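You operate a simulated robot arm through the tools that you are given. There is no shell and no other tool.

You run a simulated robot arm. Do the job below in one go: nothing can be reset, and whatever is moved stays where it is left.

TASK
Retest the red mat's pump head at 2 bar, then vent it.
Fine: seat, clamp and plug it on the tester, vent shut; air knob shut for the test; leave it clamped and plugged.

Only the result counts: the job must be done as asked and must still hold three seconds after the hand-in. Knocking over, shifting, dropping, spilling or breaking anything else fails it.

THE ROBOT
A 6-joint arm with a three-finger gripper, fixed in place. Base frame: the origin is at the foot of the arm, x ahead of it, y to its left, z up; the work surface is at about z = 720. Lengths are in mm, angles in degrees, forces in N, time in s.
Its first joint turns from -166.0 to 166.0 degrees. Payload 4.89 kg.
The tool frame sits at the grasp point between the pads (the TCP): z along the fingers, y along the line on which they close. The tips reach 30 mm beyond it. Largest opening 164 mm; the body of the gripper starts 125 mm behind the TCP.
Orientation is that of the tool frame in the base frame, as [roll, pitch, yaw] about the fixed x, y, z axes, in that order (R = Rz(yaw) Ry(pitch) Rx(roll)). With the fingers straight down and closing along the base's y, the tool's x points along the base's -x, its y along +y and its z along -z.

THE INTERFACE
- The arm moves only by the tool jog_arm. Its arguments are lists of equal length, an entry for each row: "offset": the shift along the base's x, y, z in mm, a list of three; "rotation": the turn, a rotation vector about the base's x, y, z in degrees, a list of three; "grip": the finger opening in mm, from 0 to 164. In form: {"offset": [[x, y, z], ...], "rotation": [[wx, wy, wz], ...], "grip": [grip, ...]}. A call has 1 to 20 rows; each row shifts and turns the commanded pose from where the row before left it. Rows are played at 5 a second. More than 50 mm and 8.6 degrees between two rows, or a gripper value outside its range, and nothing of the call is played. Where a pose cannot be reached the arm comes as near as it can. A force on the tool above 90 N (or 10 N above the force at the start of the call, whichever is more), or a blocked arm, ends the call early, and 0.2 s more pass. The fingers move at their own pace (about 108 mm/s each) and stop on an object; they squeeze with about 39 N. The grip force told is the motor's: it shows also when the fingers shut on nothing. Time passes only in rows, and 0.2 s behind the last, so rows that do not move let the fingers close. The reply holds the time, the measured pose of the TCP, the force on the tool along the base axes, the opening and the grip force, in the units named above and with some noise, with the torque about the TCP (base axes, N m) and any sound that the robot's microphone picked up.
- Cameras (640 x 400 px; columns grow to the right, rows downward): "scene" is fixed at [46.4, 486.2, 1474.3]; the picture's right is [-0.64, -0.77, 0.00], its down [-0.36, 0.30, -0.89] and it looks along [0.68, -0.57, -0.46] (base axes); focal length 303 px, centre (320, 200). "wrist" rides on the gripper at [76, -2, -152] in the tool frame; the picture's right is [0.02, 1.00, 0.00], its down [-0.88, 0.02, -0.47] and it looks along [-0.47, 0.01, 0.88] (tool axes); focal length 247 px, centre (320, 200). There is no depth. A picture from a camera that has moved, and an enlarged one, comes with that camera's place and axes in the base frame and with its lens. The place of the scene camera against the robot may be out by one fixed shift of up to 25 mm in any direction.
- get_image(camera): a new picture of that camera. No time passes.
- slide_trunk(by): slides the trunk up (or, below 0, down) by that many mm; the arm rides with it, the base frame stays. It gives what a move gives, with no picture.
- close_up(camera, box): a new picture of the part [left, top, right, bottom] of that camera's present view, enlarged. No time passes.
- sign_off(): hands the job in; it is judged then, once.

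Places have to be worked out from the pictures, the camera data and where the tool is seen. Open the gripper and draw the arm clear of the work before you hand the job in, unless the task says otherwise.

The tools are called as name(argument=value, ...) on one line, values as JSON. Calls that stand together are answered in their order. jog_arm: Moves the arm, as the interface text tells. Its arguments: {"type":"object","properties":{"offset":{"type":"array","items":{"type":"array","items":{"type":"number"}}},"rotation":{"type":"array","items":{"type":"array","items":{"type":"number"}}},"grip":{"type":"array","items":{"type":"number"}}},"required":["offset","rotation","grip"]} The other tools are called the same way: slide_trunk (by) slides the trunk up or down; get_image (camera) takes a picture; close_up (camera, box) takes an enlarged picture of a part of a camera's view; sign_off () hands the job in.

At the start:

```text
time: 0.0
tcp_pos: [704.9, -24.2, 1229.6]
ee_rot: [180.0, 0.0, -179.9]
contact_force: [0.2, 0.3, 0.6]
moment: [-0.02, 0.03, 0.02]
opening: 164.1
gripper_force: 0.0
trunk travel left (down, up): [-175.0, 215.0]
```

scene: 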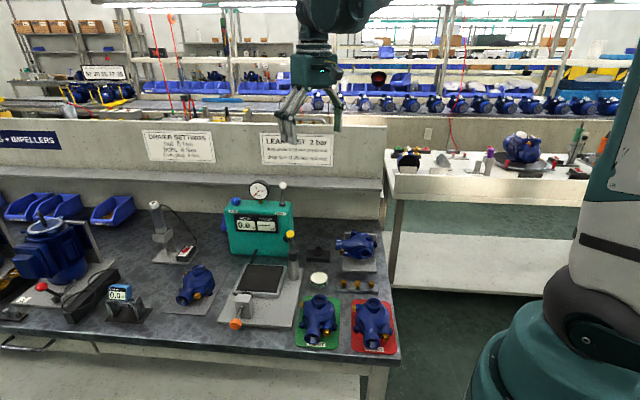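
wrist: 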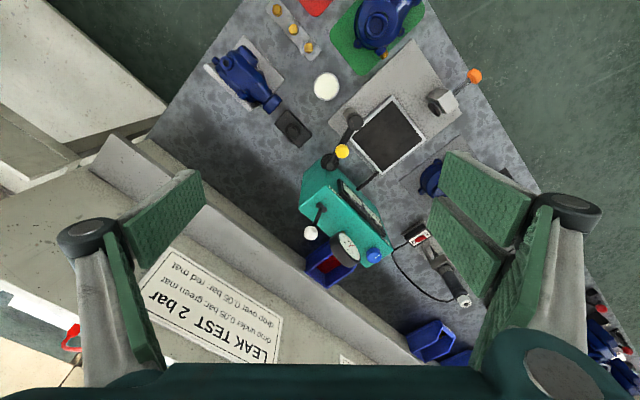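

The pictures show a bench with a teal leak tester, a test plate, pump heads on green and red mats, and signs. I'll look closely at these parts before moving.

close_up(camera="scene", box=[210, 170, 410, 360])

close_up(camera="scene", box=[130, 120, 350, 180])

close_up(camera="wrist", box=[280, 60, 500, 300])

close_up(camera="wrist", box=[120, 230, 320, 370])

close_up(camera="scene", box=[210, 170, 310, 260])

close_up(camera="scene", box=[290, 220, 410, 360])

```text
2.11 times, centred on (310, 265) of scene
camera zoom: at [46.4, 486.2, 1474.3], right [-0.64, -0.77, 0.0], down [-0.36, 0.3, -0.89], along [0.68, -0.57, -0.46], focal length 637 px, centre (341, 63)
```

zoom: 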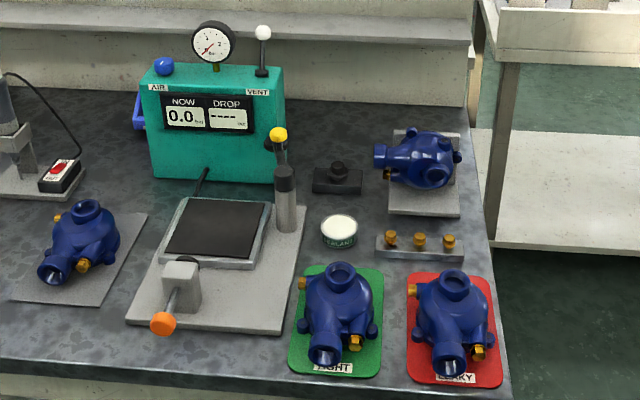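

```text
2.91 times, centred on (240, 150) of scene
camera zoom: at [46.4, 486.2, 1474.3], right [-0.64, -0.77, 0.0], down [-0.36, 0.3, -0.89], along [0.68, -0.57, -0.46], focal length 881 px, centre (553, 346)
```

zoom: 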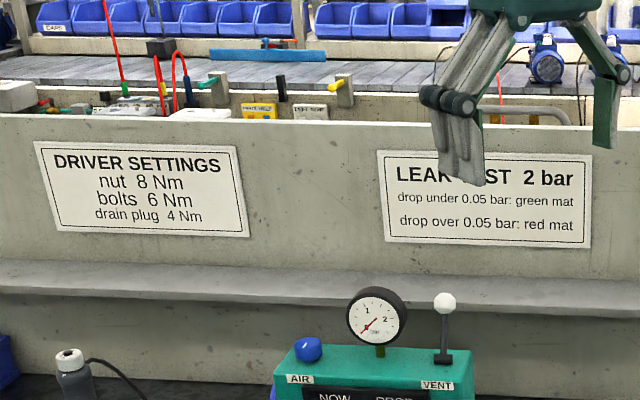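

```text
1.67 times, centred on (390, 180) of wrist
camera zoom: at [627.2, -26.1, 1382.8], right [-0.02, 1.0, 0.0], down [0.88, 0.02, 0.47], along [0.47, 0.01, -0.88], focal length 412 px, centre (203, 233)
```

zoom: 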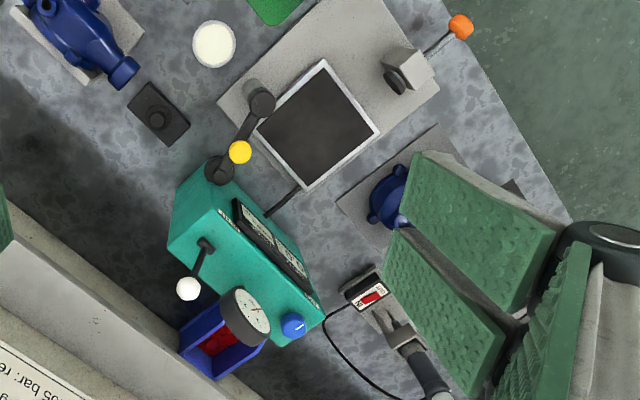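

```text
2.86 times, centred on (220, 300) of wrist
camera zoom: at [627.2, -26.1, 1382.8], right [-0.02, 1.0, 0.0], down [0.88, 0.02, 0.47], along [0.47, 0.01, -0.88], focal length 706 px, centre (606, -86)
```

zoom: 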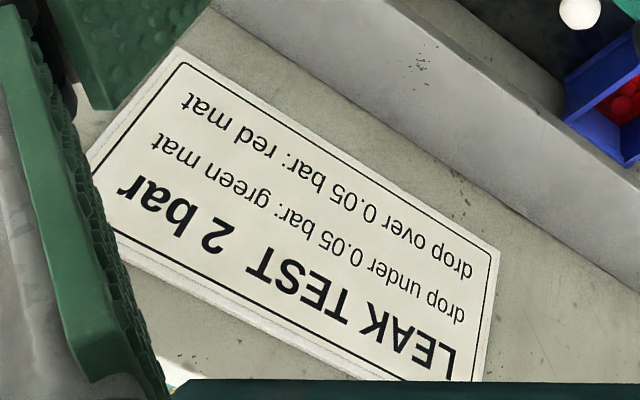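

```text
4.44 times, centred on (260, 215) of scene
camera zoom: at [46.4, 486.2, 1474.3], right [-0.64, -0.77, 0.0], down [-0.36, 0.3, -0.89], along [0.68, -0.57, -0.46], focal length 1345 px, centre (587, 133)
```

zoom: 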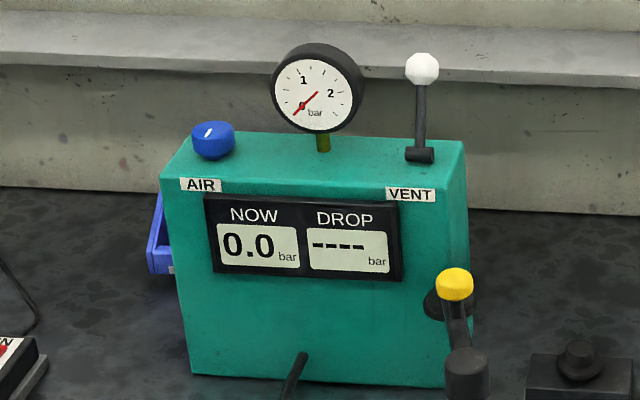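

```text
2.86 times, centred on (350, 290) of scene
camera zoom: at [46.4, 486.2, 1474.3], right [-0.64, -0.77, 0.0], down [-0.36, 0.3, -0.89], along [0.68, -0.57, -0.46], focal length 865 px, centre (234, -57)
```

zoom: 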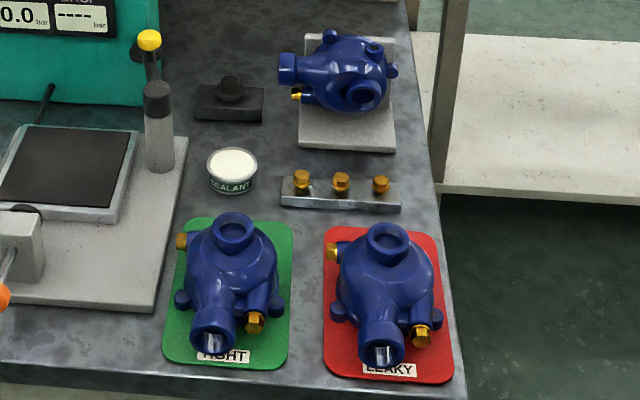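

The red mat appears to lie close to the robot, at roughly (430, -40), and the tester at about (650, 150). I'll turn the gripper about the vertical, staying high in free air, so the wrist camera looks back at the red mat.

jog_arm(offset=[[0, 0, 0], [0, 0, 0], [0, 0, 0], [0, 0, 0], [0, 0, 0], [0, 0, 0], [0, 0, 0], [0, 0, 0], [0, 0, 0], [0, 0, 0], [0, 0, 0]], rotation=[[0, 0, 8], [0, 0, 8], [0, 0, 8], [0, 0, 8], [0, 0, 8], [0, 0, 8], [0, 0, 8], [0, 0, 8], [0, 0, 8], [0, 0, 8], [0, 0, 8]], grip=[164, 164, 164, 164, 164, 164, 164, 164, 164, 164, 164])

get_image(camera="wrist")

```text
time: 2.4
tcp_pos: [705.1, -24.6, 1230.5]
ee_rot: [-179.9, 0.0, -91.8]
contact_force: [-0.6, -0.9, -0.3]
moment: [-0.01, -0.01, 0.0]
opening: 164.0
gripper_force: 0.1
trunk travel left (down, up): [-175.0, 215.0]
```

```text
taken
camera wrist: at [702.7, -100.8, 1382.7], right [-1.0, 0.01, 0.0], down [0.01, 0.88, 0.47], along [0.01, 0.47, -0.88], focal length 247 px, centre (320, 200)
```

wrist: 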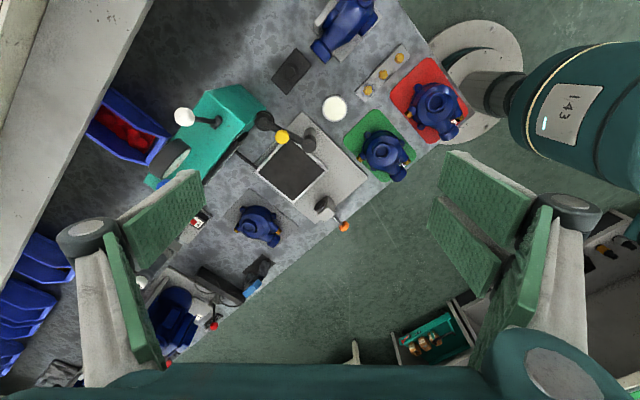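

This view shows the whole tester and both mats. I'll zoom in on each part to work out the geometry.

close_up(camera="wrist", box=[340, 40, 480, 190])

close_up(camera="wrist", box=[230, 90, 370, 240])

close_up(camera="wrist", box=[140, 70, 320, 200])

close_up(camera="scene", box=[220, 255, 320, 335])

close_up(camera="scene", box=[340, 285, 410, 360])

close_up(camera="scene", box=[270, 220, 350, 290])

```text
2.67 times, centred on (410, 115) of wrist
camera zoom: at [702.7, -100.8, 1382.7], right [-1.0, 0.01, 0.0], down [0.01, 0.88, 0.47], along [0.01, 0.47, -0.88], focal length 659 px, centre (80, 427)
```

zoom: 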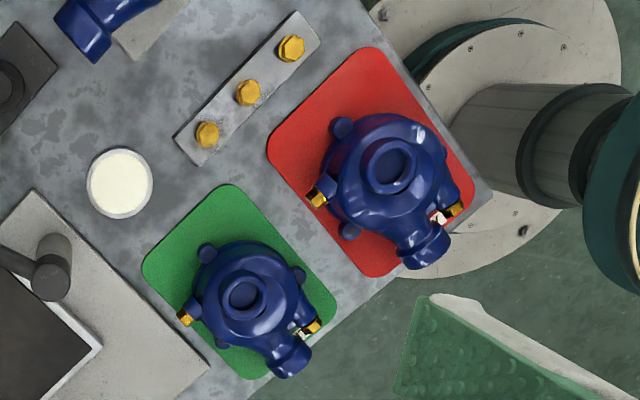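

```text
2.67 times, centred on (300, 165) of wrist
camera zoom: at [702.7, -100.8, 1382.7], right [-1.0, 0.01, 0.0], down [0.01, 0.88, 0.47], along [0.01, 0.47, -0.88], focal length 659 px, centre (373, 293)
```

zoom: 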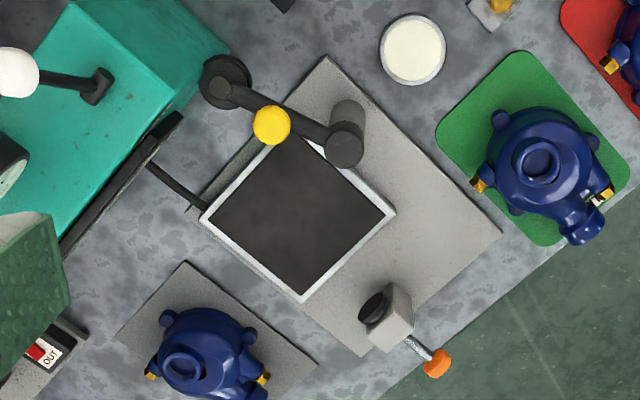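

```text
3.08 times, centred on (230, 135) of wrist
camera zoom: at [702.7, -100.8, 1382.7], right [-1.0, 0.01, 0.0], down [0.01, 0.88, 0.47], along [0.01, 0.47, -0.88], focal length 760 px, centre (597, 400)
```

zoom: 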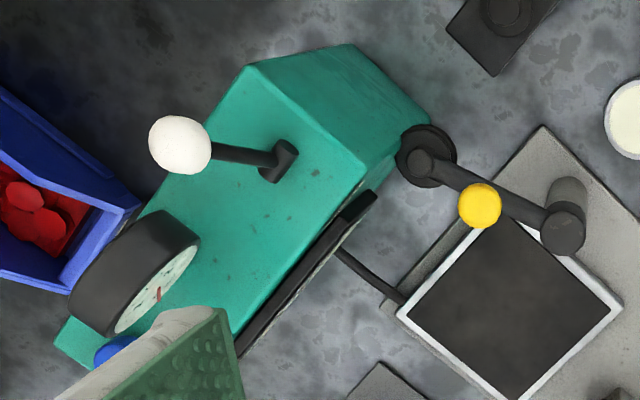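

```text
5.00 times, centred on (270, 295) of scene
camera zoom: at [46.4, 486.2, 1474.3], right [-0.64, -0.77, 0.0], down [-0.36, 0.3, -0.89], along [0.68, -0.57, -0.46], focal length 1514 px, centre (570, -275)
```

zoom: 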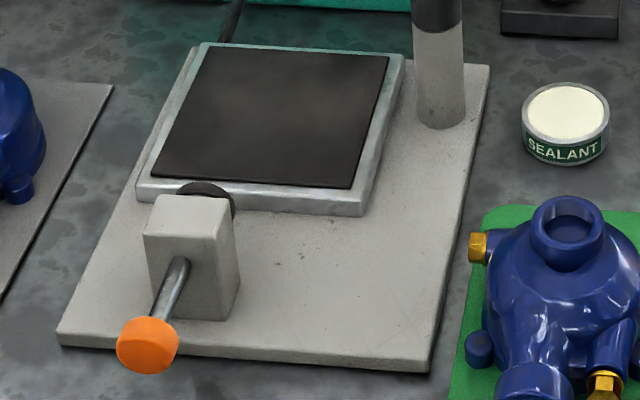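

```text
5.33 times, centred on (375, 322) of scene
camera zoom: at [46.4, 486.2, 1474.3], right [-0.64, -0.77, 0.0], down [-0.36, 0.3, -0.89], along [0.68, -0.57, -0.46], focal length 1614 px, centre (27, -453)
```

zoom: 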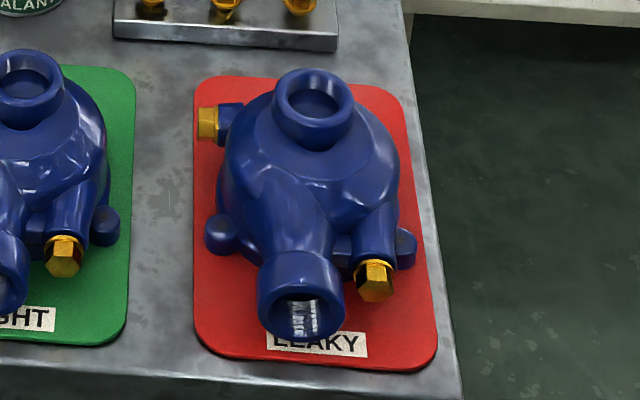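

```text
5.71 times, centred on (310, 255) of scene
camera zoom: at [46.4, 486.2, 1474.3], right [-0.64, -0.77, 0.0], down [-0.36, 0.3, -0.89], along [0.68, -0.57, -0.46], focal length 1730 px, centre (377, -114)
```

zoom: 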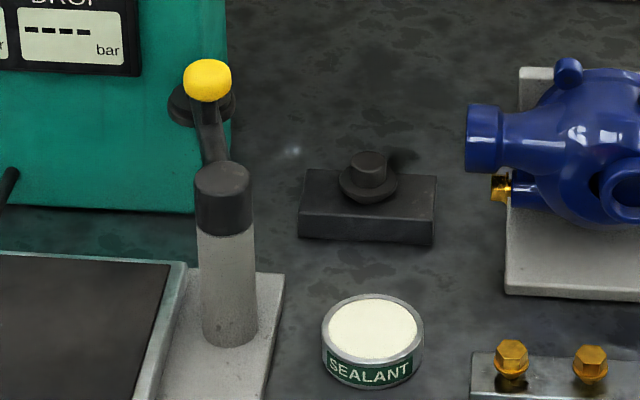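

From these views the tester pad centre is near (788, 150), with bench axes at about 45°. The clamp post is near (730, 50) and the red pump's top port near (443, -29, 788), with its front port already facing the plunger side. Next I'll check how far in the arm reaches by moving high and inward.

jog_arm(offset=[[-40, 0, 0], [-40, 0, 0], [-40, 0, 0], [-40, 0, 0], [-40, 0, 0]], rotation=[[0, 0, 0], [0, 0, 0], [0, 0, 0], [0, 0, 0], [0, 0, 0]], grip=[164, 164, 164, 164, 164])

get_image(camera="wrist")

get_image(camera="scene")

```text
time: 3.6
tcp_pos: [504.3, -25.0, 1230.1]
ee_rot: [-180.0, 0.2, -92.0]
contact_force: [2.3, 0.2, -0.7]
moment: [0.0, 0.33, 0.03]
opening: 164.2
gripper_force: 0.0
trunk travel left (down, up): [-175.0, 215.0]
```

```text
taken
camera wrist: at [502.8, -100.1, 1382.6], right [-1.0, 0.01, 0.0], down [0.01, 0.88, 0.47], along [0.01, 0.47, -0.88], focal length 247 px, centre (320, 200)
```

wrist: 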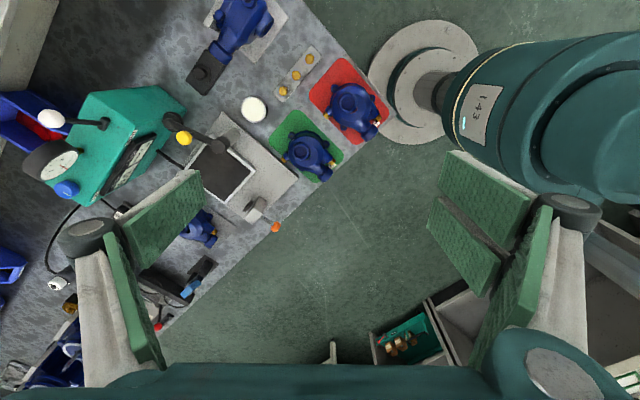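

```text
taken
```

scene: 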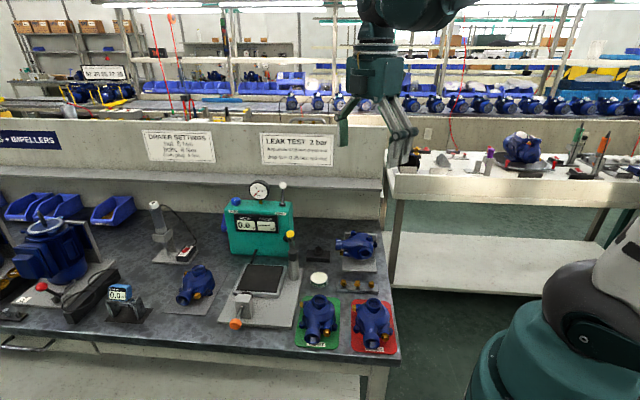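

The arm reaches x = 504 at this height. I'll turn to about -45° yaw, so the fingers close along the bench, and move to look at the red pump from closer up.

jog_arm(offset=[[3, -14, -30], [3, -14, -30], [3, -14, -30], [3, -14, -30], [3, -14, -30], [2, -12, -30]], rotation=[[0, 0, 8], [0, 0, 8], [0, 0, 8], [0, 0, 8], [0, 0, 8], [0, 0, 7]], grip=[120, 120, 120, 120, 120, 120])

get_image(camera="wrist")

```text
time: 5.0
tcp_pos: [521.2, -107.1, 1051.0]
ee_rot: [180.0, 0.0, -44.9]
contact_force: [-0.4, 0.2, 0.6]
moment: [-0.02, -0.14, 0.03]
opening: 119.8
gripper_force: 0.2
trunk travel left (down, up): [-175.0, 215.0]
```

```text
taken
camera wrist: at [575.2, -159.9, 1204.5], right [-0.69, -0.72, 0.0], down [-0.64, 0.61, 0.47], along [-0.34, 0.33, -0.88], focal length 247 px, centre (320, 200)
```

wrist: 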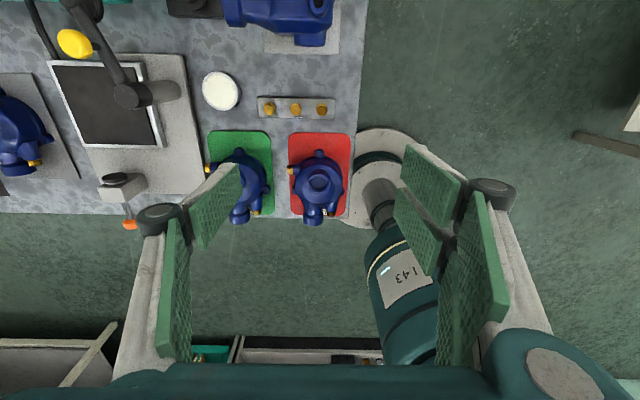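

The bench is now nearly square with the picture. I'll zoom in on the red pump and the tester to get their axes and sizes.

close_up(camera="wrist", box=[260, 120, 380, 240])

close_up(camera="wrist", box=[20, 0, 260, 240])

```text
3.33 times, centred on (320, 180) of wrist
camera zoom: at [575.2, -159.9, 1204.5], right [-0.69, -0.72, 0.0], down [-0.64, 0.61, 0.47], along [-0.34, 0.33, -0.88], focal length 823 px, centre (320, 267)
```

zoom: 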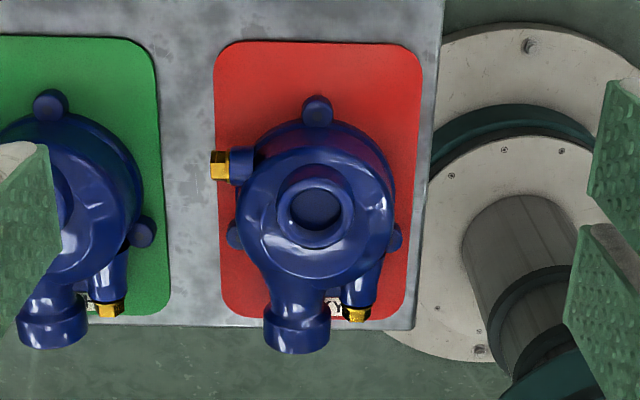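

```text
1.67 times, centred on (140, 120) of wrist
camera zoom: at [575.2, -159.9, 1204.5], right [-0.69, -0.72, 0.0], down [-0.64, 0.61, 0.47], along [-0.34, 0.33, -0.88], focal length 412 px, centre (620, 333)
```

zoom: 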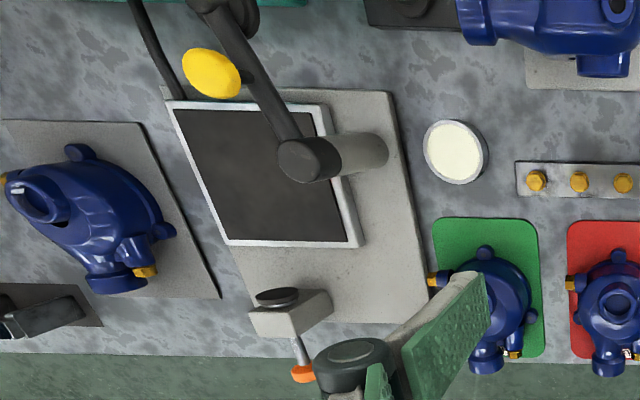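

The pump's neck centre is near (443, -29, ~790), about 44 mm across, and the body's lugs centre near (431, -19). I plan to grip the neck with the fingers closing front to back (yaw -135), so I'll turn there and stop well above the pump to check alignment and reach.

jog_arm(offset=[[-6.5, 6.5, -8], [-6.5, 6.5, -8], [-6.5, 6.5, -8], [-6.5, 6.5, -8], [-6.5, 6.5, -8], [-6.5, 6.5, -8], [-6.5, 6.5, -8], [-6.5, 6.5, -8], [-6.5, 6.5, -8], [-6.5, 6.5, -8], [-6.5, 6.5, -10], [-6.5, 6.5, -10]], rotation=[[0, 0, -7.5], [0, 0, -7.5], [0, 0, -7.5], [0, 0, -7.5], [0, 0, -7.5], [0, 0, -7.5], [0, 0, -7.5], [0, 0, -7.5], [0, 0, -7.5], [0, 0, -7.5], [0, 0, -7.5], [0, 0, -7.5]], grip=[110, 110, 110, 110, 110, 110, 110, 110, 110, 110, 110, 110])

get_image(camera="wrist")

get_image(camera="scene")

```text
time: 7.6
tcp_pos: [445.3, -28.0, 950.1]
ee_rot: [-180.0, 0.0, -135.1]
contact_force: [0.2, 0.5, 0.7]
moment: [0.01, -0.02, -0.01]
opening: 109.9
gripper_force: 0.1
trunk travel left (down, up): [-175.0, 215.0]
```

```text
taken
camera wrist: at [390.5, -83.2, 1102.6], right [-0.72, 0.69, 0.0], down [0.61, 0.64, 0.47], along [0.33, 0.34, -0.88], focal length 247 px, centre (320, 200)
```

wrist: 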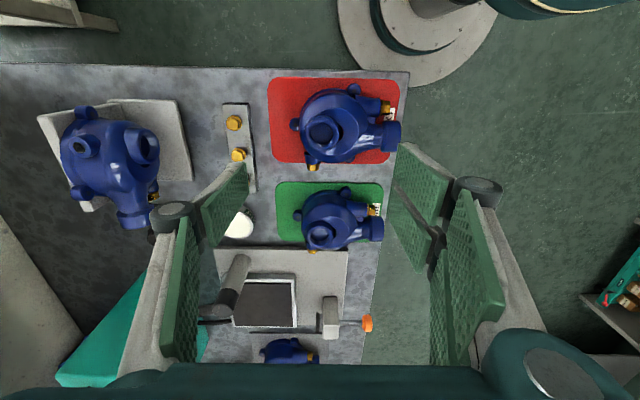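

```text
taken
```

scene: 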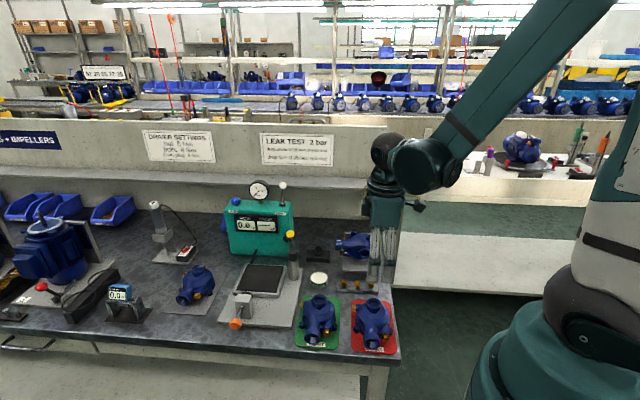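

The pose is reached. I'll zoom in on the red pump between the fingers.

close_up(camera="wrist", box=[260, 70, 410, 180])

close_up(camera="wrist", box=[190, 230, 390, 370])

close_up(camera="scene", box=[330, 190, 430, 360])

```text
3.64 times, centred on (335, 125) of wrist
camera zoom: at [390.5, -83.2, 1102.6], right [-0.72, 0.69, 0.0], down [0.61, 0.64, 0.47], along [0.33, 0.34, -0.88], focal length 898 px, centre (266, 473)
```

zoom: 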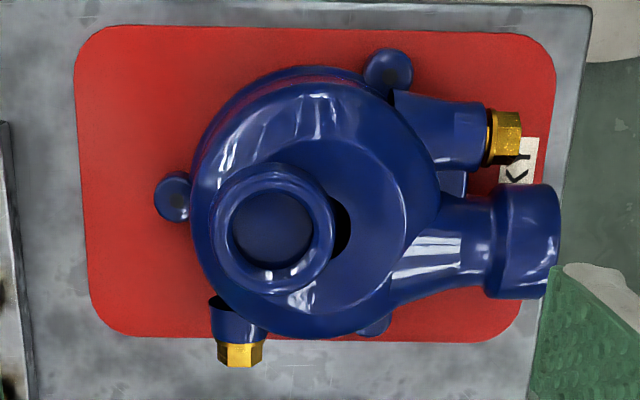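

```text
2.86 times, centred on (290, 300) of wrist
camera zoom: at [390.5, -83.2, 1102.6], right [-0.72, 0.69, 0.0], down [0.61, 0.64, 0.47], along [0.33, 0.34, -0.88], focal length 706 px, centre (406, -86)
```

zoom: 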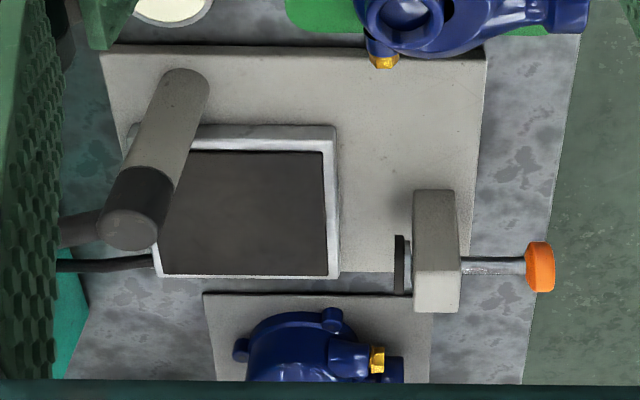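

```text
2.35 times, centred on (380, 275) of scene
camera zoom: at [46.4, 486.2, 1474.3], right [-0.64, -0.77, 0.0], down [-0.36, 0.3, -0.89], along [0.68, -0.57, -0.46], focal length 712 px, centre (179, 24)
```

zoom: 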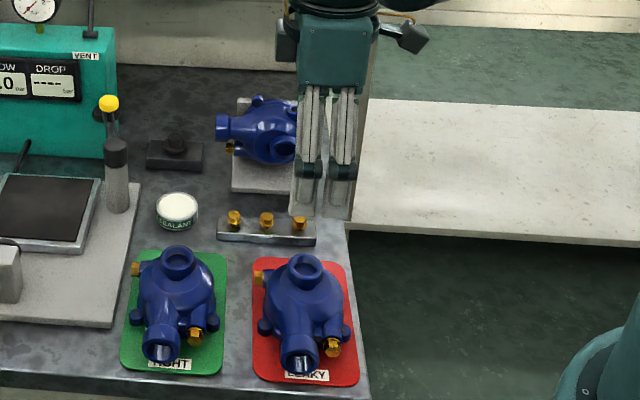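

The neck centre works out at (440.5, -29.5), top z≈785, with the body centre about 16 mm nearer the front than the neck. Before picking it up I'll go over to the tester, staying high, and measure the seat, plunger and clamp.

jog_arm(offset=[[0, 0, 50], [0, 0, 50], [43, 16, 0], [43, 16, 0], [43, 16, 0], [43, 16, 0], [43, 15, 0], [43, 15, 0], [0, 0, -40], [0, 0, -40]], rotation=[[0, 0, 0], [0, 0, 0], [0, 0, 0], [0, 0, 0], [0, 0, 0], [0, 0, 0], [0, 0, 0], [0, 0, 0], [0, 0, 0], [0, 0, 0]], grip=[164, 164, 164, 164, 164, 164, 164, 164, 164, 164])

get_image(camera="wrist")

```text
time: 9.8
tcp_pos: [700.8, 65.5, 969.1]
ee_rot: [179.9, 0.1, -135.0]
contact_force: [-0.7, -0.1, -0.7]
moment: [0.01, -0.11, -0.04]
opening: 163.8
gripper_force: 0.0
trunk travel left (down, up): [-175.0, 215.0]
```

```text
taken
camera wrist: at [646.8, 10.6, 1122.5], right [-0.72, 0.69, 0.0], down [0.61, 0.64, 0.47], along [0.33, 0.34, -0.88], focal length 247 px, centre (320, 200)
```

wrist: 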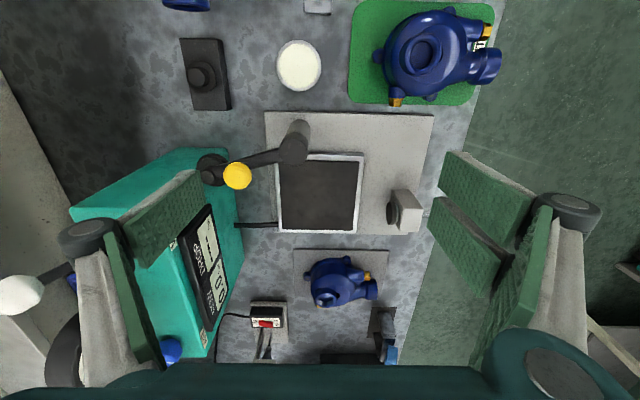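

close_up(camera="wrist", box=[180, 90, 460, 260])

close_up(camera="wrist", box=[180, 110, 320, 210])

close_up(camera="wrist", box=[340, 150, 460, 250])

close_up(camera="wrist", box=[160, 30, 260, 120])

```text
2.29 times, centred on (320, 175) of wrist
camera zoom: at [646.8, 10.6, 1122.5], right [-0.72, 0.69, 0.0], down [0.61, 0.64, 0.47], along [0.33, 0.34, -0.88], focal length 564 px, centre (320, 257)
```

zoom: 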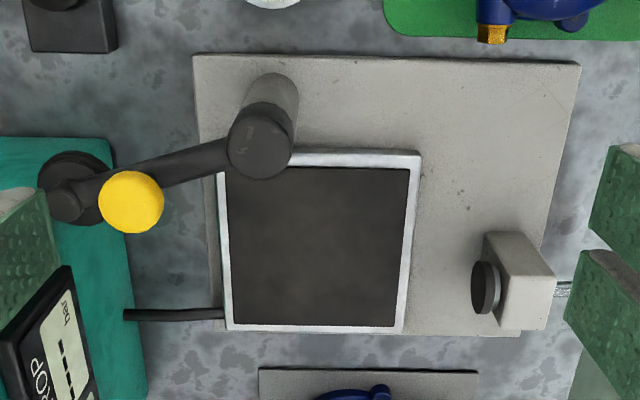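

```text
4.00 times, centred on (250, 160) of wrist
camera zoom: at [646.8, 10.6, 1122.5], right [-0.72, 0.69, 0.0], down [0.61, 0.64, 0.47], along [0.33, 0.34, -0.88], focal length 988 px, centre (600, 360)
```

zoom: 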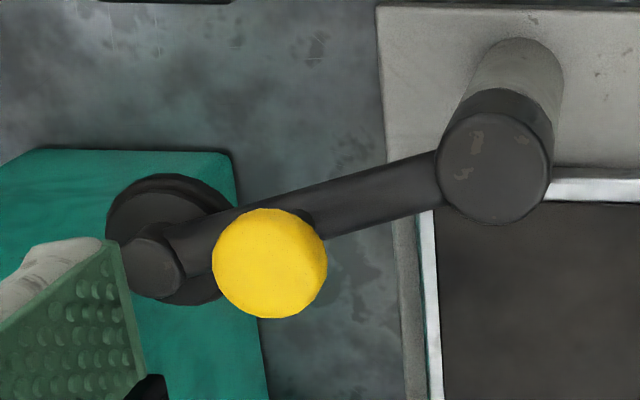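

```text
4.00 times, centred on (400, 200) of wrist
camera zoom: at [646.8, 10.6, 1122.5], right [-0.72, 0.69, 0.0], down [0.61, 0.64, 0.47], along [0.33, 0.34, -0.88], focal length 988 px, centre (0, 200)
```

zoom: 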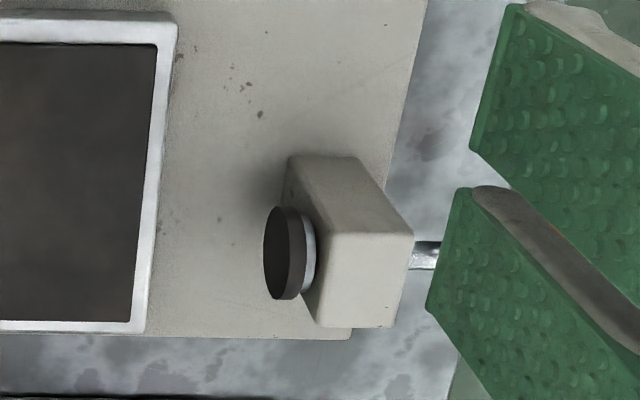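

```text
4.44 times, centred on (210, 75) of wrist
camera zoom: at [646.8, 10.6, 1122.5], right [-0.72, 0.69, 0.0], down [0.61, 0.64, 0.47], along [0.33, 0.34, -0.88], focal length 1098 px, centre (809, 756)
```

zoom: 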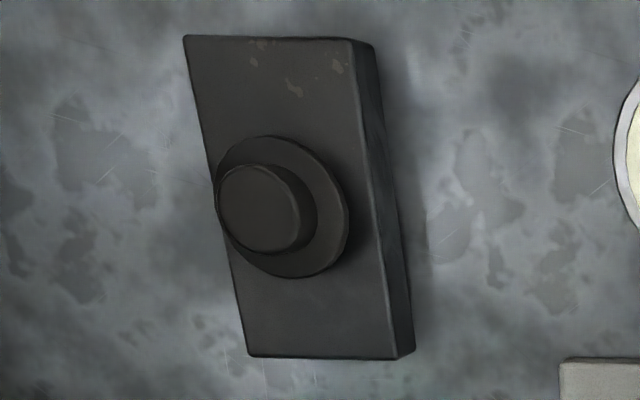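

The clamp post is at about (727, 50) with its cap top near z = 850. Its swing arm, about 114 mm long, is parked back by the box, and the plunger is about 12 mm off the pad's middle, which matches the pump's port offset. Next I'll look at the air knob and vent lever from above, staying high.

jog_arm(offset=[[0, 0, 50], [0, 0, 50], [0, 0, 31], [37, -30, 0], [37, -30, 0], [37, -30, 0], [37, -31, 0], [0, 0, 0]], rotation=[[0, 0, 0], [0, 0, 0], [0, 0, 0], [0, 0, 0], [0, 0, 0], [0, 0, 0], [0, 0, 0], [0, 0, 0]], grip=[164, 164, 164, 164, 164, 164, 164, 164])

get_image(camera="wrist")

close_up(camera="wrist", box=[220, 80, 440, 280])

```text
time: 11.6
tcp_pos: [850.5, -55.3, 1100.7]
ee_rot: [180.0, 0.0, -135.1]
contact_force: [1.2, 0.3, -1.7]
moment: [0.08, 0.09, -0.01]
opening: 163.8
gripper_force: 0.1
trunk travel left (down, up): [-175.0, 215.0]
```

```text
taken
camera wrist: at [797.1, -109.0, 1253.1], right [-0.72, 0.69, 0.0], down [0.61, 0.64, 0.47], along [0.33, 0.34, -0.88], focal length 247 px, centre (320, 200)
```

wrist: 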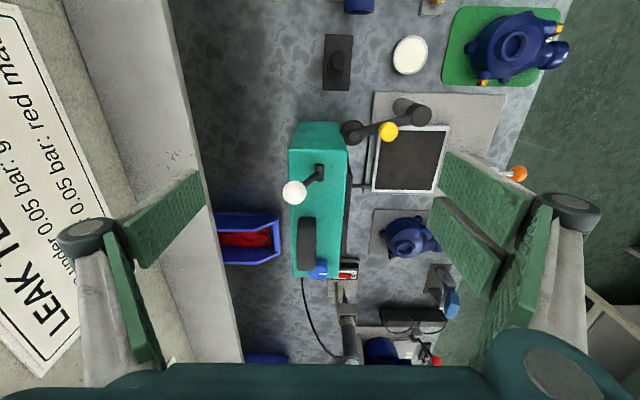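

```text
2.00 times, centred on (330, 180) of wrist
camera zoom: at [797.1, -109.0, 1253.1], right [-0.72, 0.69, 0.0], down [0.61, 0.64, 0.47], along [0.33, 0.34, -0.88], focal length 494 px, centre (300, 240)
```

zoom: 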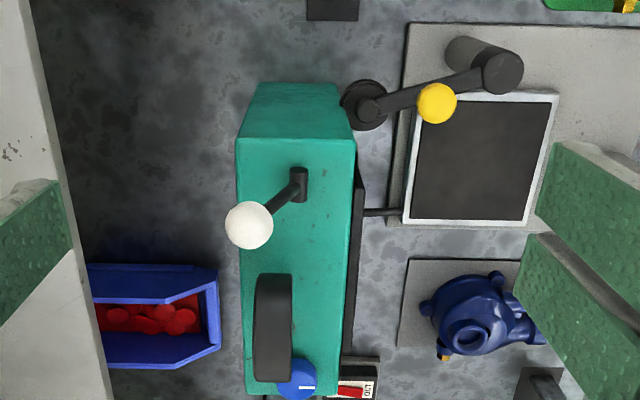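

The box top is at about z = 940, with the vent lever at (u≈611, v≈638) leaning back toward the wall and the blue air knob at (u≈771, v≈637). I'll zoom in on both to read their states.

close_up(camera="wrist", box=[270, 140, 360, 210])

close_up(camera="wrist", box=[280, 200, 370, 290])

close_up(camera="scene", box=[225, 175, 295, 220])

close_up(camera="scene", box=[265, 225, 310, 285])

```text
5.71 times, centred on (315, 175) of wrist
camera zoom: at [797.1, -109.0, 1253.1], right [-0.72, 0.69, 0.0], down [0.61, 0.64, 0.47], along [0.33, 0.34, -0.88], focal length 1411 px, centre (349, 343)
```

zoom: 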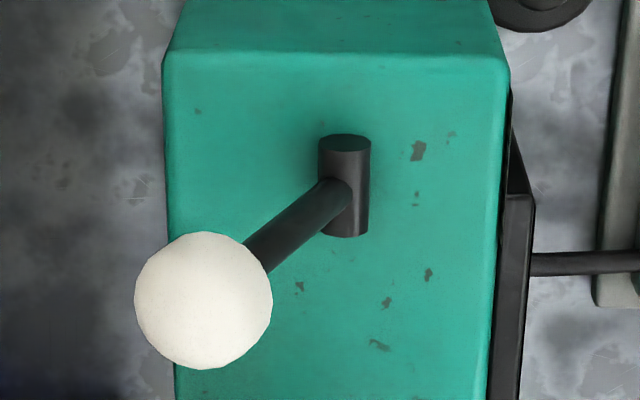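

```text
4.44 times, centred on (325, 245) of wrist
camera zoom: at [797.1, -109.0, 1253.1], right [-0.72, 0.69, 0.0], down [0.61, 0.64, 0.47], along [0.33, 0.34, -0.88], focal length 1098 px, centre (298, 0)
```

zoom: 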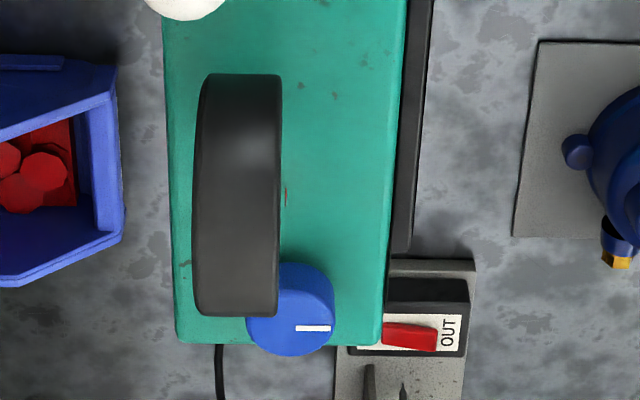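

```text
8.89 times, centred on (260, 198) of scene
camera zoom: at [46.4, 486.2, 1474.3], right [-0.64, -0.77, 0.0], down [-0.36, 0.3, -0.89], along [0.68, -0.57, -0.46], focal length 2691 px, centre (853, 222)
```

zoom: 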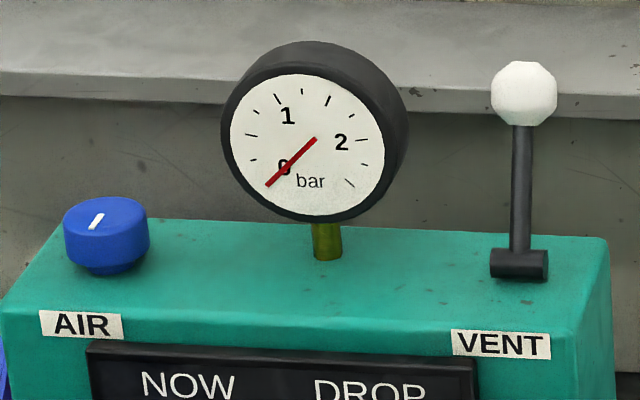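

```text
6.67 times, centred on (288, 255) of scene
camera zoom: at [46.4, 486.2, 1474.3], right [-0.64, -0.77, 0.0], down [-0.36, 0.3, -0.89], along [0.68, -0.57, -0.46], focal length 2018 px, centre (537, -167)
```

zoom: 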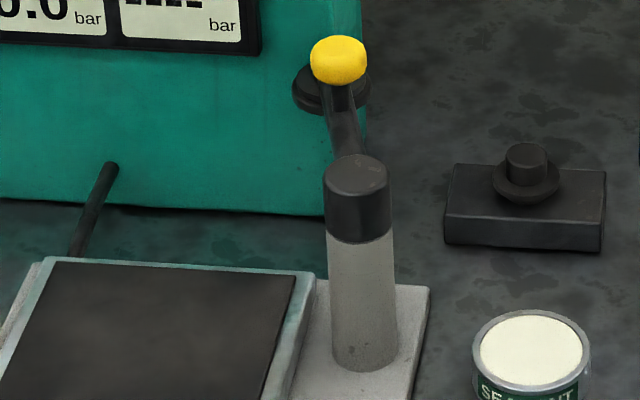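

The air knob's pointer faces front, the vent lever leans back, and the gauge and display read 0. Now I'll go back above the red pump's neck to pick it up.

jog_arm(offset=[[-45, 3, 0], [-45, 3, 0], [-45, 3, 0], [-45, 3, 0], [-46, 3, 0], [-46, 3, 0], [-46, 3, 0], [-46, 2.4, 0], [-46, 2.4, 0], [0, 0, -50], [0, 0, -50], [0, 0, -30], [0, 0, 0]], rotation=[[0, 0, 0], [0, 0, 0], [0, 0, 0], [0, 0, 0], [0, 0, 0], [0, 0, 0], [0, 0, 0], [0, 0, 0], [0, 0, 0], [0, 0, 0], [0, 0, 0], [0, 0, 0], [0, 0, 0]], grip=[90, 90, 90, 90, 90, 90, 90, 90, 90, 90, 90, 90, 90])

close_up(camera="wrist", box=[240, 60, 420, 180])

```text
time: 14.4
tcp_pos: [442.0, -28.6, 971.0]
ee_rot: [179.9, 0.0, -134.9]
contact_force: [0.7, -0.6, -0.6]
moment: [-0.01, 0.18, -0.01]
opening: 90.0
gripper_force: 0.1
trunk travel left (down, up): [-175.0, 215.0]
```

```text
3.33 times, centred on (330, 120) of wrist
camera zoom: at [387.8, -84.2, 1123.3], right [-0.72, 0.69, 0.0], down [0.61, 0.64, 0.47], along [0.33, 0.34, -0.88], focal length 823 px, centre (287, 467)
```

zoom: 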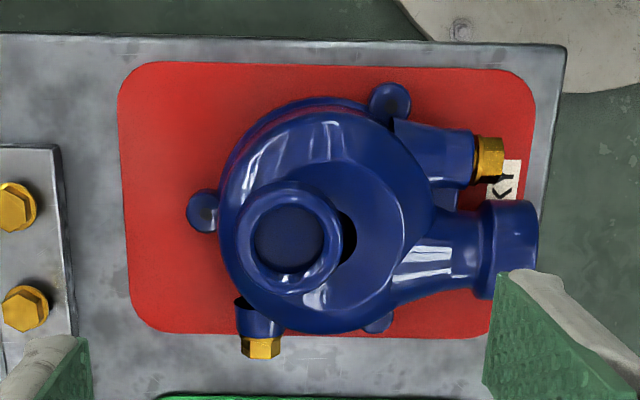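

The neck lies within 1–2 mm of the tool axis. I'll descend part of the way to check that the arm can follow.

jog_arm(offset=[[-1, -0.5, -40], [0, 0, -40], [0, 0, -40], [0, 0, 0]], rotation=[[0, 0, 0], [0, 0, 0], [0, 0, 0], [0, 0, 0]], grip=[90, 90, 90, 90])

get_image(camera="wrist")

get_image(camera="scene")

```text
time: 15.4
tcp_pos: [442.2, -31.6, 861.8]
ee_rot: [180.0, 0.0, -134.9]
contact_force: [-0.5, -0.2, 0.2]
moment: [0.0, -0.05, 0.03]
opening: 90.3
gripper_force: 0.1
out of reach, approached as far as the arm can: row 3
trunk travel left (down, up): [-175.0, 215.0]
```

```text
taken
camera wrist: at [387.9, -86.8, 1013.4], right [-0.72, 0.69, 0.0], down [0.61, 0.64, 0.47], along [0.33, 0.34, -0.88], focal length 247 px, centre (320, 200)
```

wrist: 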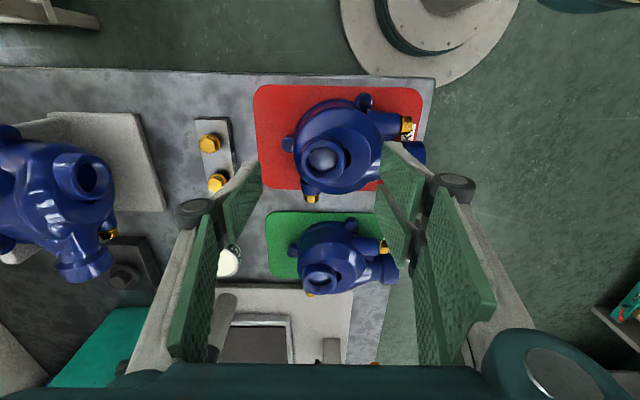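

```text
taken
```

scene: 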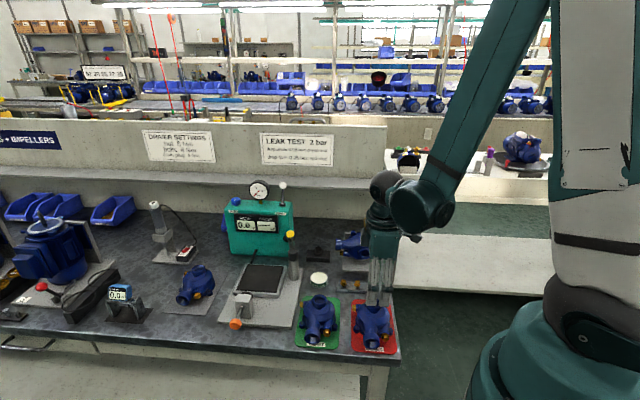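

The arm ran out of reach at z≈862 because it is folded too close to its shoulder. Raising the trunk moves the shoulder up and away from the wrist, so I'll slide it up 150 mm; the gripper just rises with it.

slide_trunk(by=150)

```text
time: 17.1
tcp_pos: [440.9, -32.1, 1008.8]
ee_rot: [-180.0, 0.0, -135.0]
contact_force: [0.2, -0.3, 0.3]
moment: [0.01, 0.0, -0.01]
opening: 90.3
gripper_force: 0.1
trunk travel left (down, up): [-325.0, 65.0]
```

The trunk is up 150 mm. I'll descend again to just above the pump and check the pose.

jog_arm(offset=[[0, 0, -40], [0, 0, -40], [0, 0, -40], [0, 0, -20], [0, 0, 0]], rotation=[[0, 0, 0], [0, 0, 0], [0, 0, 0], [0, 0, 0], [0, 0, 0]], grip=[90, 90, 90, 90, 90])

close_up(camera="wrist", box=[200, 60, 440, 220])

```text
time: 18.4
tcp_pos: [492.9, -38.2, 990.6]
ee_rot: [-180.0, 0.0, -135.0]
contact_force: [-0.6, -0.3, 1.0]
moment: [-0.02, -0.01, 0.01]
opening: 90.0
gripper_force: 0.1
out of reach, approached as far as the arm can: row 1, 2, 3, 4
trunk travel left (down, up): [-325.0, 65.0]
```

```text
2.50 times, centred on (320, 140) of wrist
camera zoom: at [438.4, -92.6, 1144.1], right [-0.72, 0.69, 0.0], down [0.61, 0.64, 0.47], along [0.33, 0.34, -0.88], focal length 617 px, centre (320, 350)
```

zoom: 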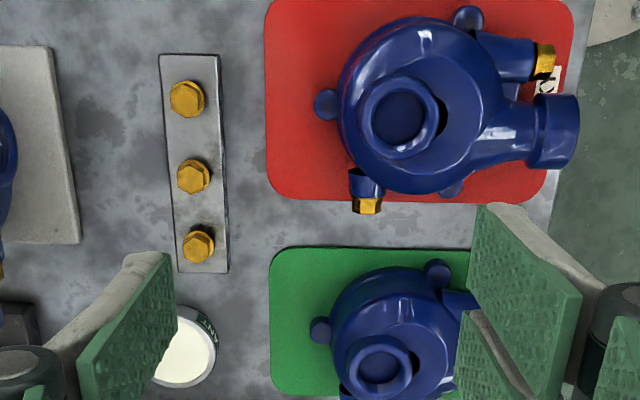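

Raising moved the too-close zone up with the arm, so the trunk needs to go down instead. First I'll lift the tool well up so that riding down with the trunk stays clear.

jog_arm(offset=[[0, 0, 45], [0, 0, 45], [0, 0, 45], [0, 0, 45], [0, 0, 45], [0, 0, 45], [0, 0, 45], [0, 0, 0]], rotation=[[0, 0, 0], [0, 0, 0], [0, 0, 0], [0, 0, 0], [0, 0, 0], [0, 0, 0], [0, 0, 0], [0, 0, 0]], grip=[90, 90, 90, 90, 90, 90, 90, 90])

```text
time: 20.1
tcp_pos: [493.1, -36.4, 1306.9]
ee_rot: [-180.0, 0.0, -135.0]
contact_force: [-0.3, -0.1, 0.1]
moment: [0.0, -0.08, -0.02]
opening: 90.0
gripper_force: 0.1
trunk travel left (down, up): [-325.0, 65.0]
```

The tool is at z≈1307. I'll slide the trunk down 300 mm, which brings the tool to about z≈1007, still clear of everything.

slide_trunk(by=-150)

slide_trunk(by=-150)

get_image(camera="scene")

```text
time: 21.9
tcp_pos: [493.9, -36.6, 1157.5]
ee_rot: [-180.0, 0.0, -135.0]
contact_force: [0.4, 0.3, 0.2]
moment: [0.01, 0.01, 0.0]
opening: 90.1
gripper_force: 0.1
trunk travel left (down, up): [-175.0, 215.0]
```

```text
time: 23.6
tcp_pos: [494.6, -36.5, 1006.0]
ee_rot: [-179.9, 0.0, -135.0]
contact_force: [-0.2, 0.1, 0.9]
moment: [-0.04, -0.01, 0.0]
opening: 90.3
gripper_force: 0.0
trunk travel left (down, up): [-25.0, 365.0]
```

```text
taken
```

scene: 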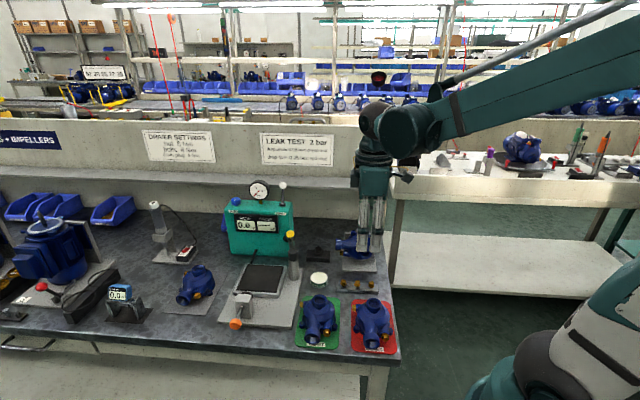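

The trunk is low now and the tool is at (494.6, -36.5, 1006). I'll move over the neck at (440.5, -29.3) and descend to z≈850.

jog_arm(offset=[[-27, 3.6, 0], [-27, 3.6, 0], [0, 0, -45], [0, 0, -45], [0, 0, -45], [0, 0, -20], [0, 0, 0]], rotation=[[0, 0, 0], [0, 0, 0], [0, 0, 0], [0, 0, 0], [0, 0, 0], [0, 0, 0], [0, 0, 0]], grip=[90, 90, 90, 90, 90, 90, 90])

close_up(camera="wrist", box=[200, 60, 440, 220])

close_up(camera="scene", box=[330, 230, 430, 360])

```text
time: 25.2
tcp_pos: [438.1, -29.5, 850.9]
ee_rot: [-180.0, 0.0, -135.0]
contact_force: [-0.2, 0.0, -0.4]
moment: [-0.01, -0.03, -0.02]
opening: 89.9
gripper_force: 0.1
trunk travel left (down, up): [-25.0, 365.0]
```

```text
2.50 times, centred on (320, 140) of wrist
camera zoom: at [384.7, -85.2, 1004.4], right [-0.72, 0.69, 0.0], down [0.61, 0.64, 0.47], along [0.33, 0.34, -0.88], focal length 617 px, centre (320, 350)
```

zoom: 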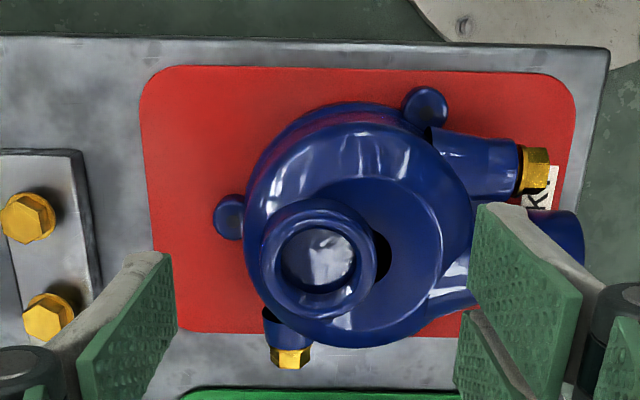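

```text
3.08 times, centred on (380, 295) of scene
camera zoom: at [46.4, 486.2, 1474.3], right [-0.64, -0.77, 0.0], down [-0.36, 0.3, -0.89], along [0.68, -0.57, -0.46], focal length 931 px, centre (135, -92)
```

zoom: 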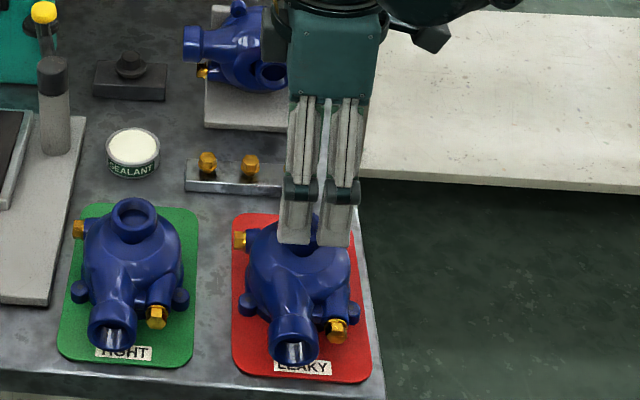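

The neck centre is at about (439.7, -29.1), within about 1.5 mm of the tool axis. I'll narrow the opening to 66, centre, and descend gently toward z≈806 while watching for contact force.

jog_arm(offset=[[1.6, 0.4, 0], [0, 0, -15], [0, 0, -15], [0, 0, -8], [0, 0, -5], [0, 0, 0]], rotation=[[0, 0, 0], [0, 0, 0], [0, 0, 0], [0, 0, 0], [0, 0, 0], [0, 0, 0]], grip=[66, 66, 66, 66, 66, 66])

get_image(camera="wrist")

close_up(camera="scene", box=[340, 270, 410, 350])

```text
time: 26.6
tcp_pos: [440.1, -27.1, 809.1]
ee_rot: [-179.9, 0.0, -135.0]
contact_force: [-0.6, 2.6, 23.3]
moment: [0.74, 0.66, -0.11]
opening: 68.7
gripper_force: 3.1
trunk travel left (down, up): [-25.0, 365.0]
```

```text
taken
camera wrist: at [386.4, -82.8, 961.0], right [-0.72, 0.69, 0.0], down [0.61, 0.64, 0.47], along [0.33, 0.34, -0.88], focal length 247 px, centre (320, 200)
```

wrist: 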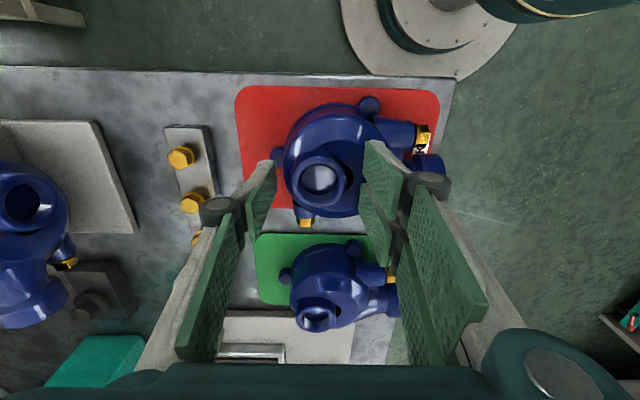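

```text
5.00 times, centred on (375, 310) of scene
camera zoom: at [46.4, 486.2, 1474.3], right [-0.64, -0.77, 0.0], down [-0.36, 0.3, -0.89], along [0.68, -0.57, -0.46], focal length 1514 px, centre (45, -350)
```

zoom: 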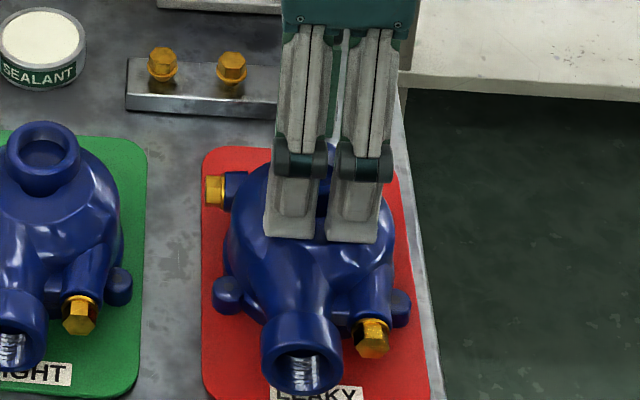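

The front finger touched the pump's dome: 23 N, with torque placing it about 43 mm toward the front, so the neck is short on that side. I'll back up and instead grip the body's sides, closing along the bench (yaw -45), where the mass is centred.

jog_arm(offset=[[0, 0, 20], [0, 0, 40], [0, 0, 50], [0, 0, 0]], rotation=[[0, 0, 0], [0, 0, 0], [0, 0, 0], [0, 0, 0]], grip=[66, 80, 120, 120])

close_up(camera="wrist", box=[230, 60, 430, 190])

```text
time: 27.6
tcp_pos: [442.6, -27.8, 917.7]
ee_rot: [-180.0, -0.1, -135.0]
contact_force: [0.1, 0.3, -0.2]
moment: [0.03, 0.15, 0.02]
opening: 120.0
gripper_force: 0.1
trunk travel left (down, up): [-25.0, 365.0]
```

```text
3.08 times, centred on (330, 125) of wrist
camera zoom: at [389.0, -83.0, 1071.5], right [-0.72, 0.69, 0.0], down [0.61, 0.64, 0.47], along [0.33, 0.34, -0.88], focal length 760 px, centre (289, 431)
```

zoom: 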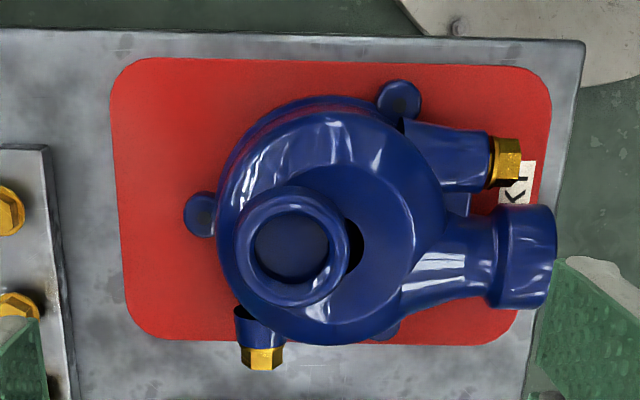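

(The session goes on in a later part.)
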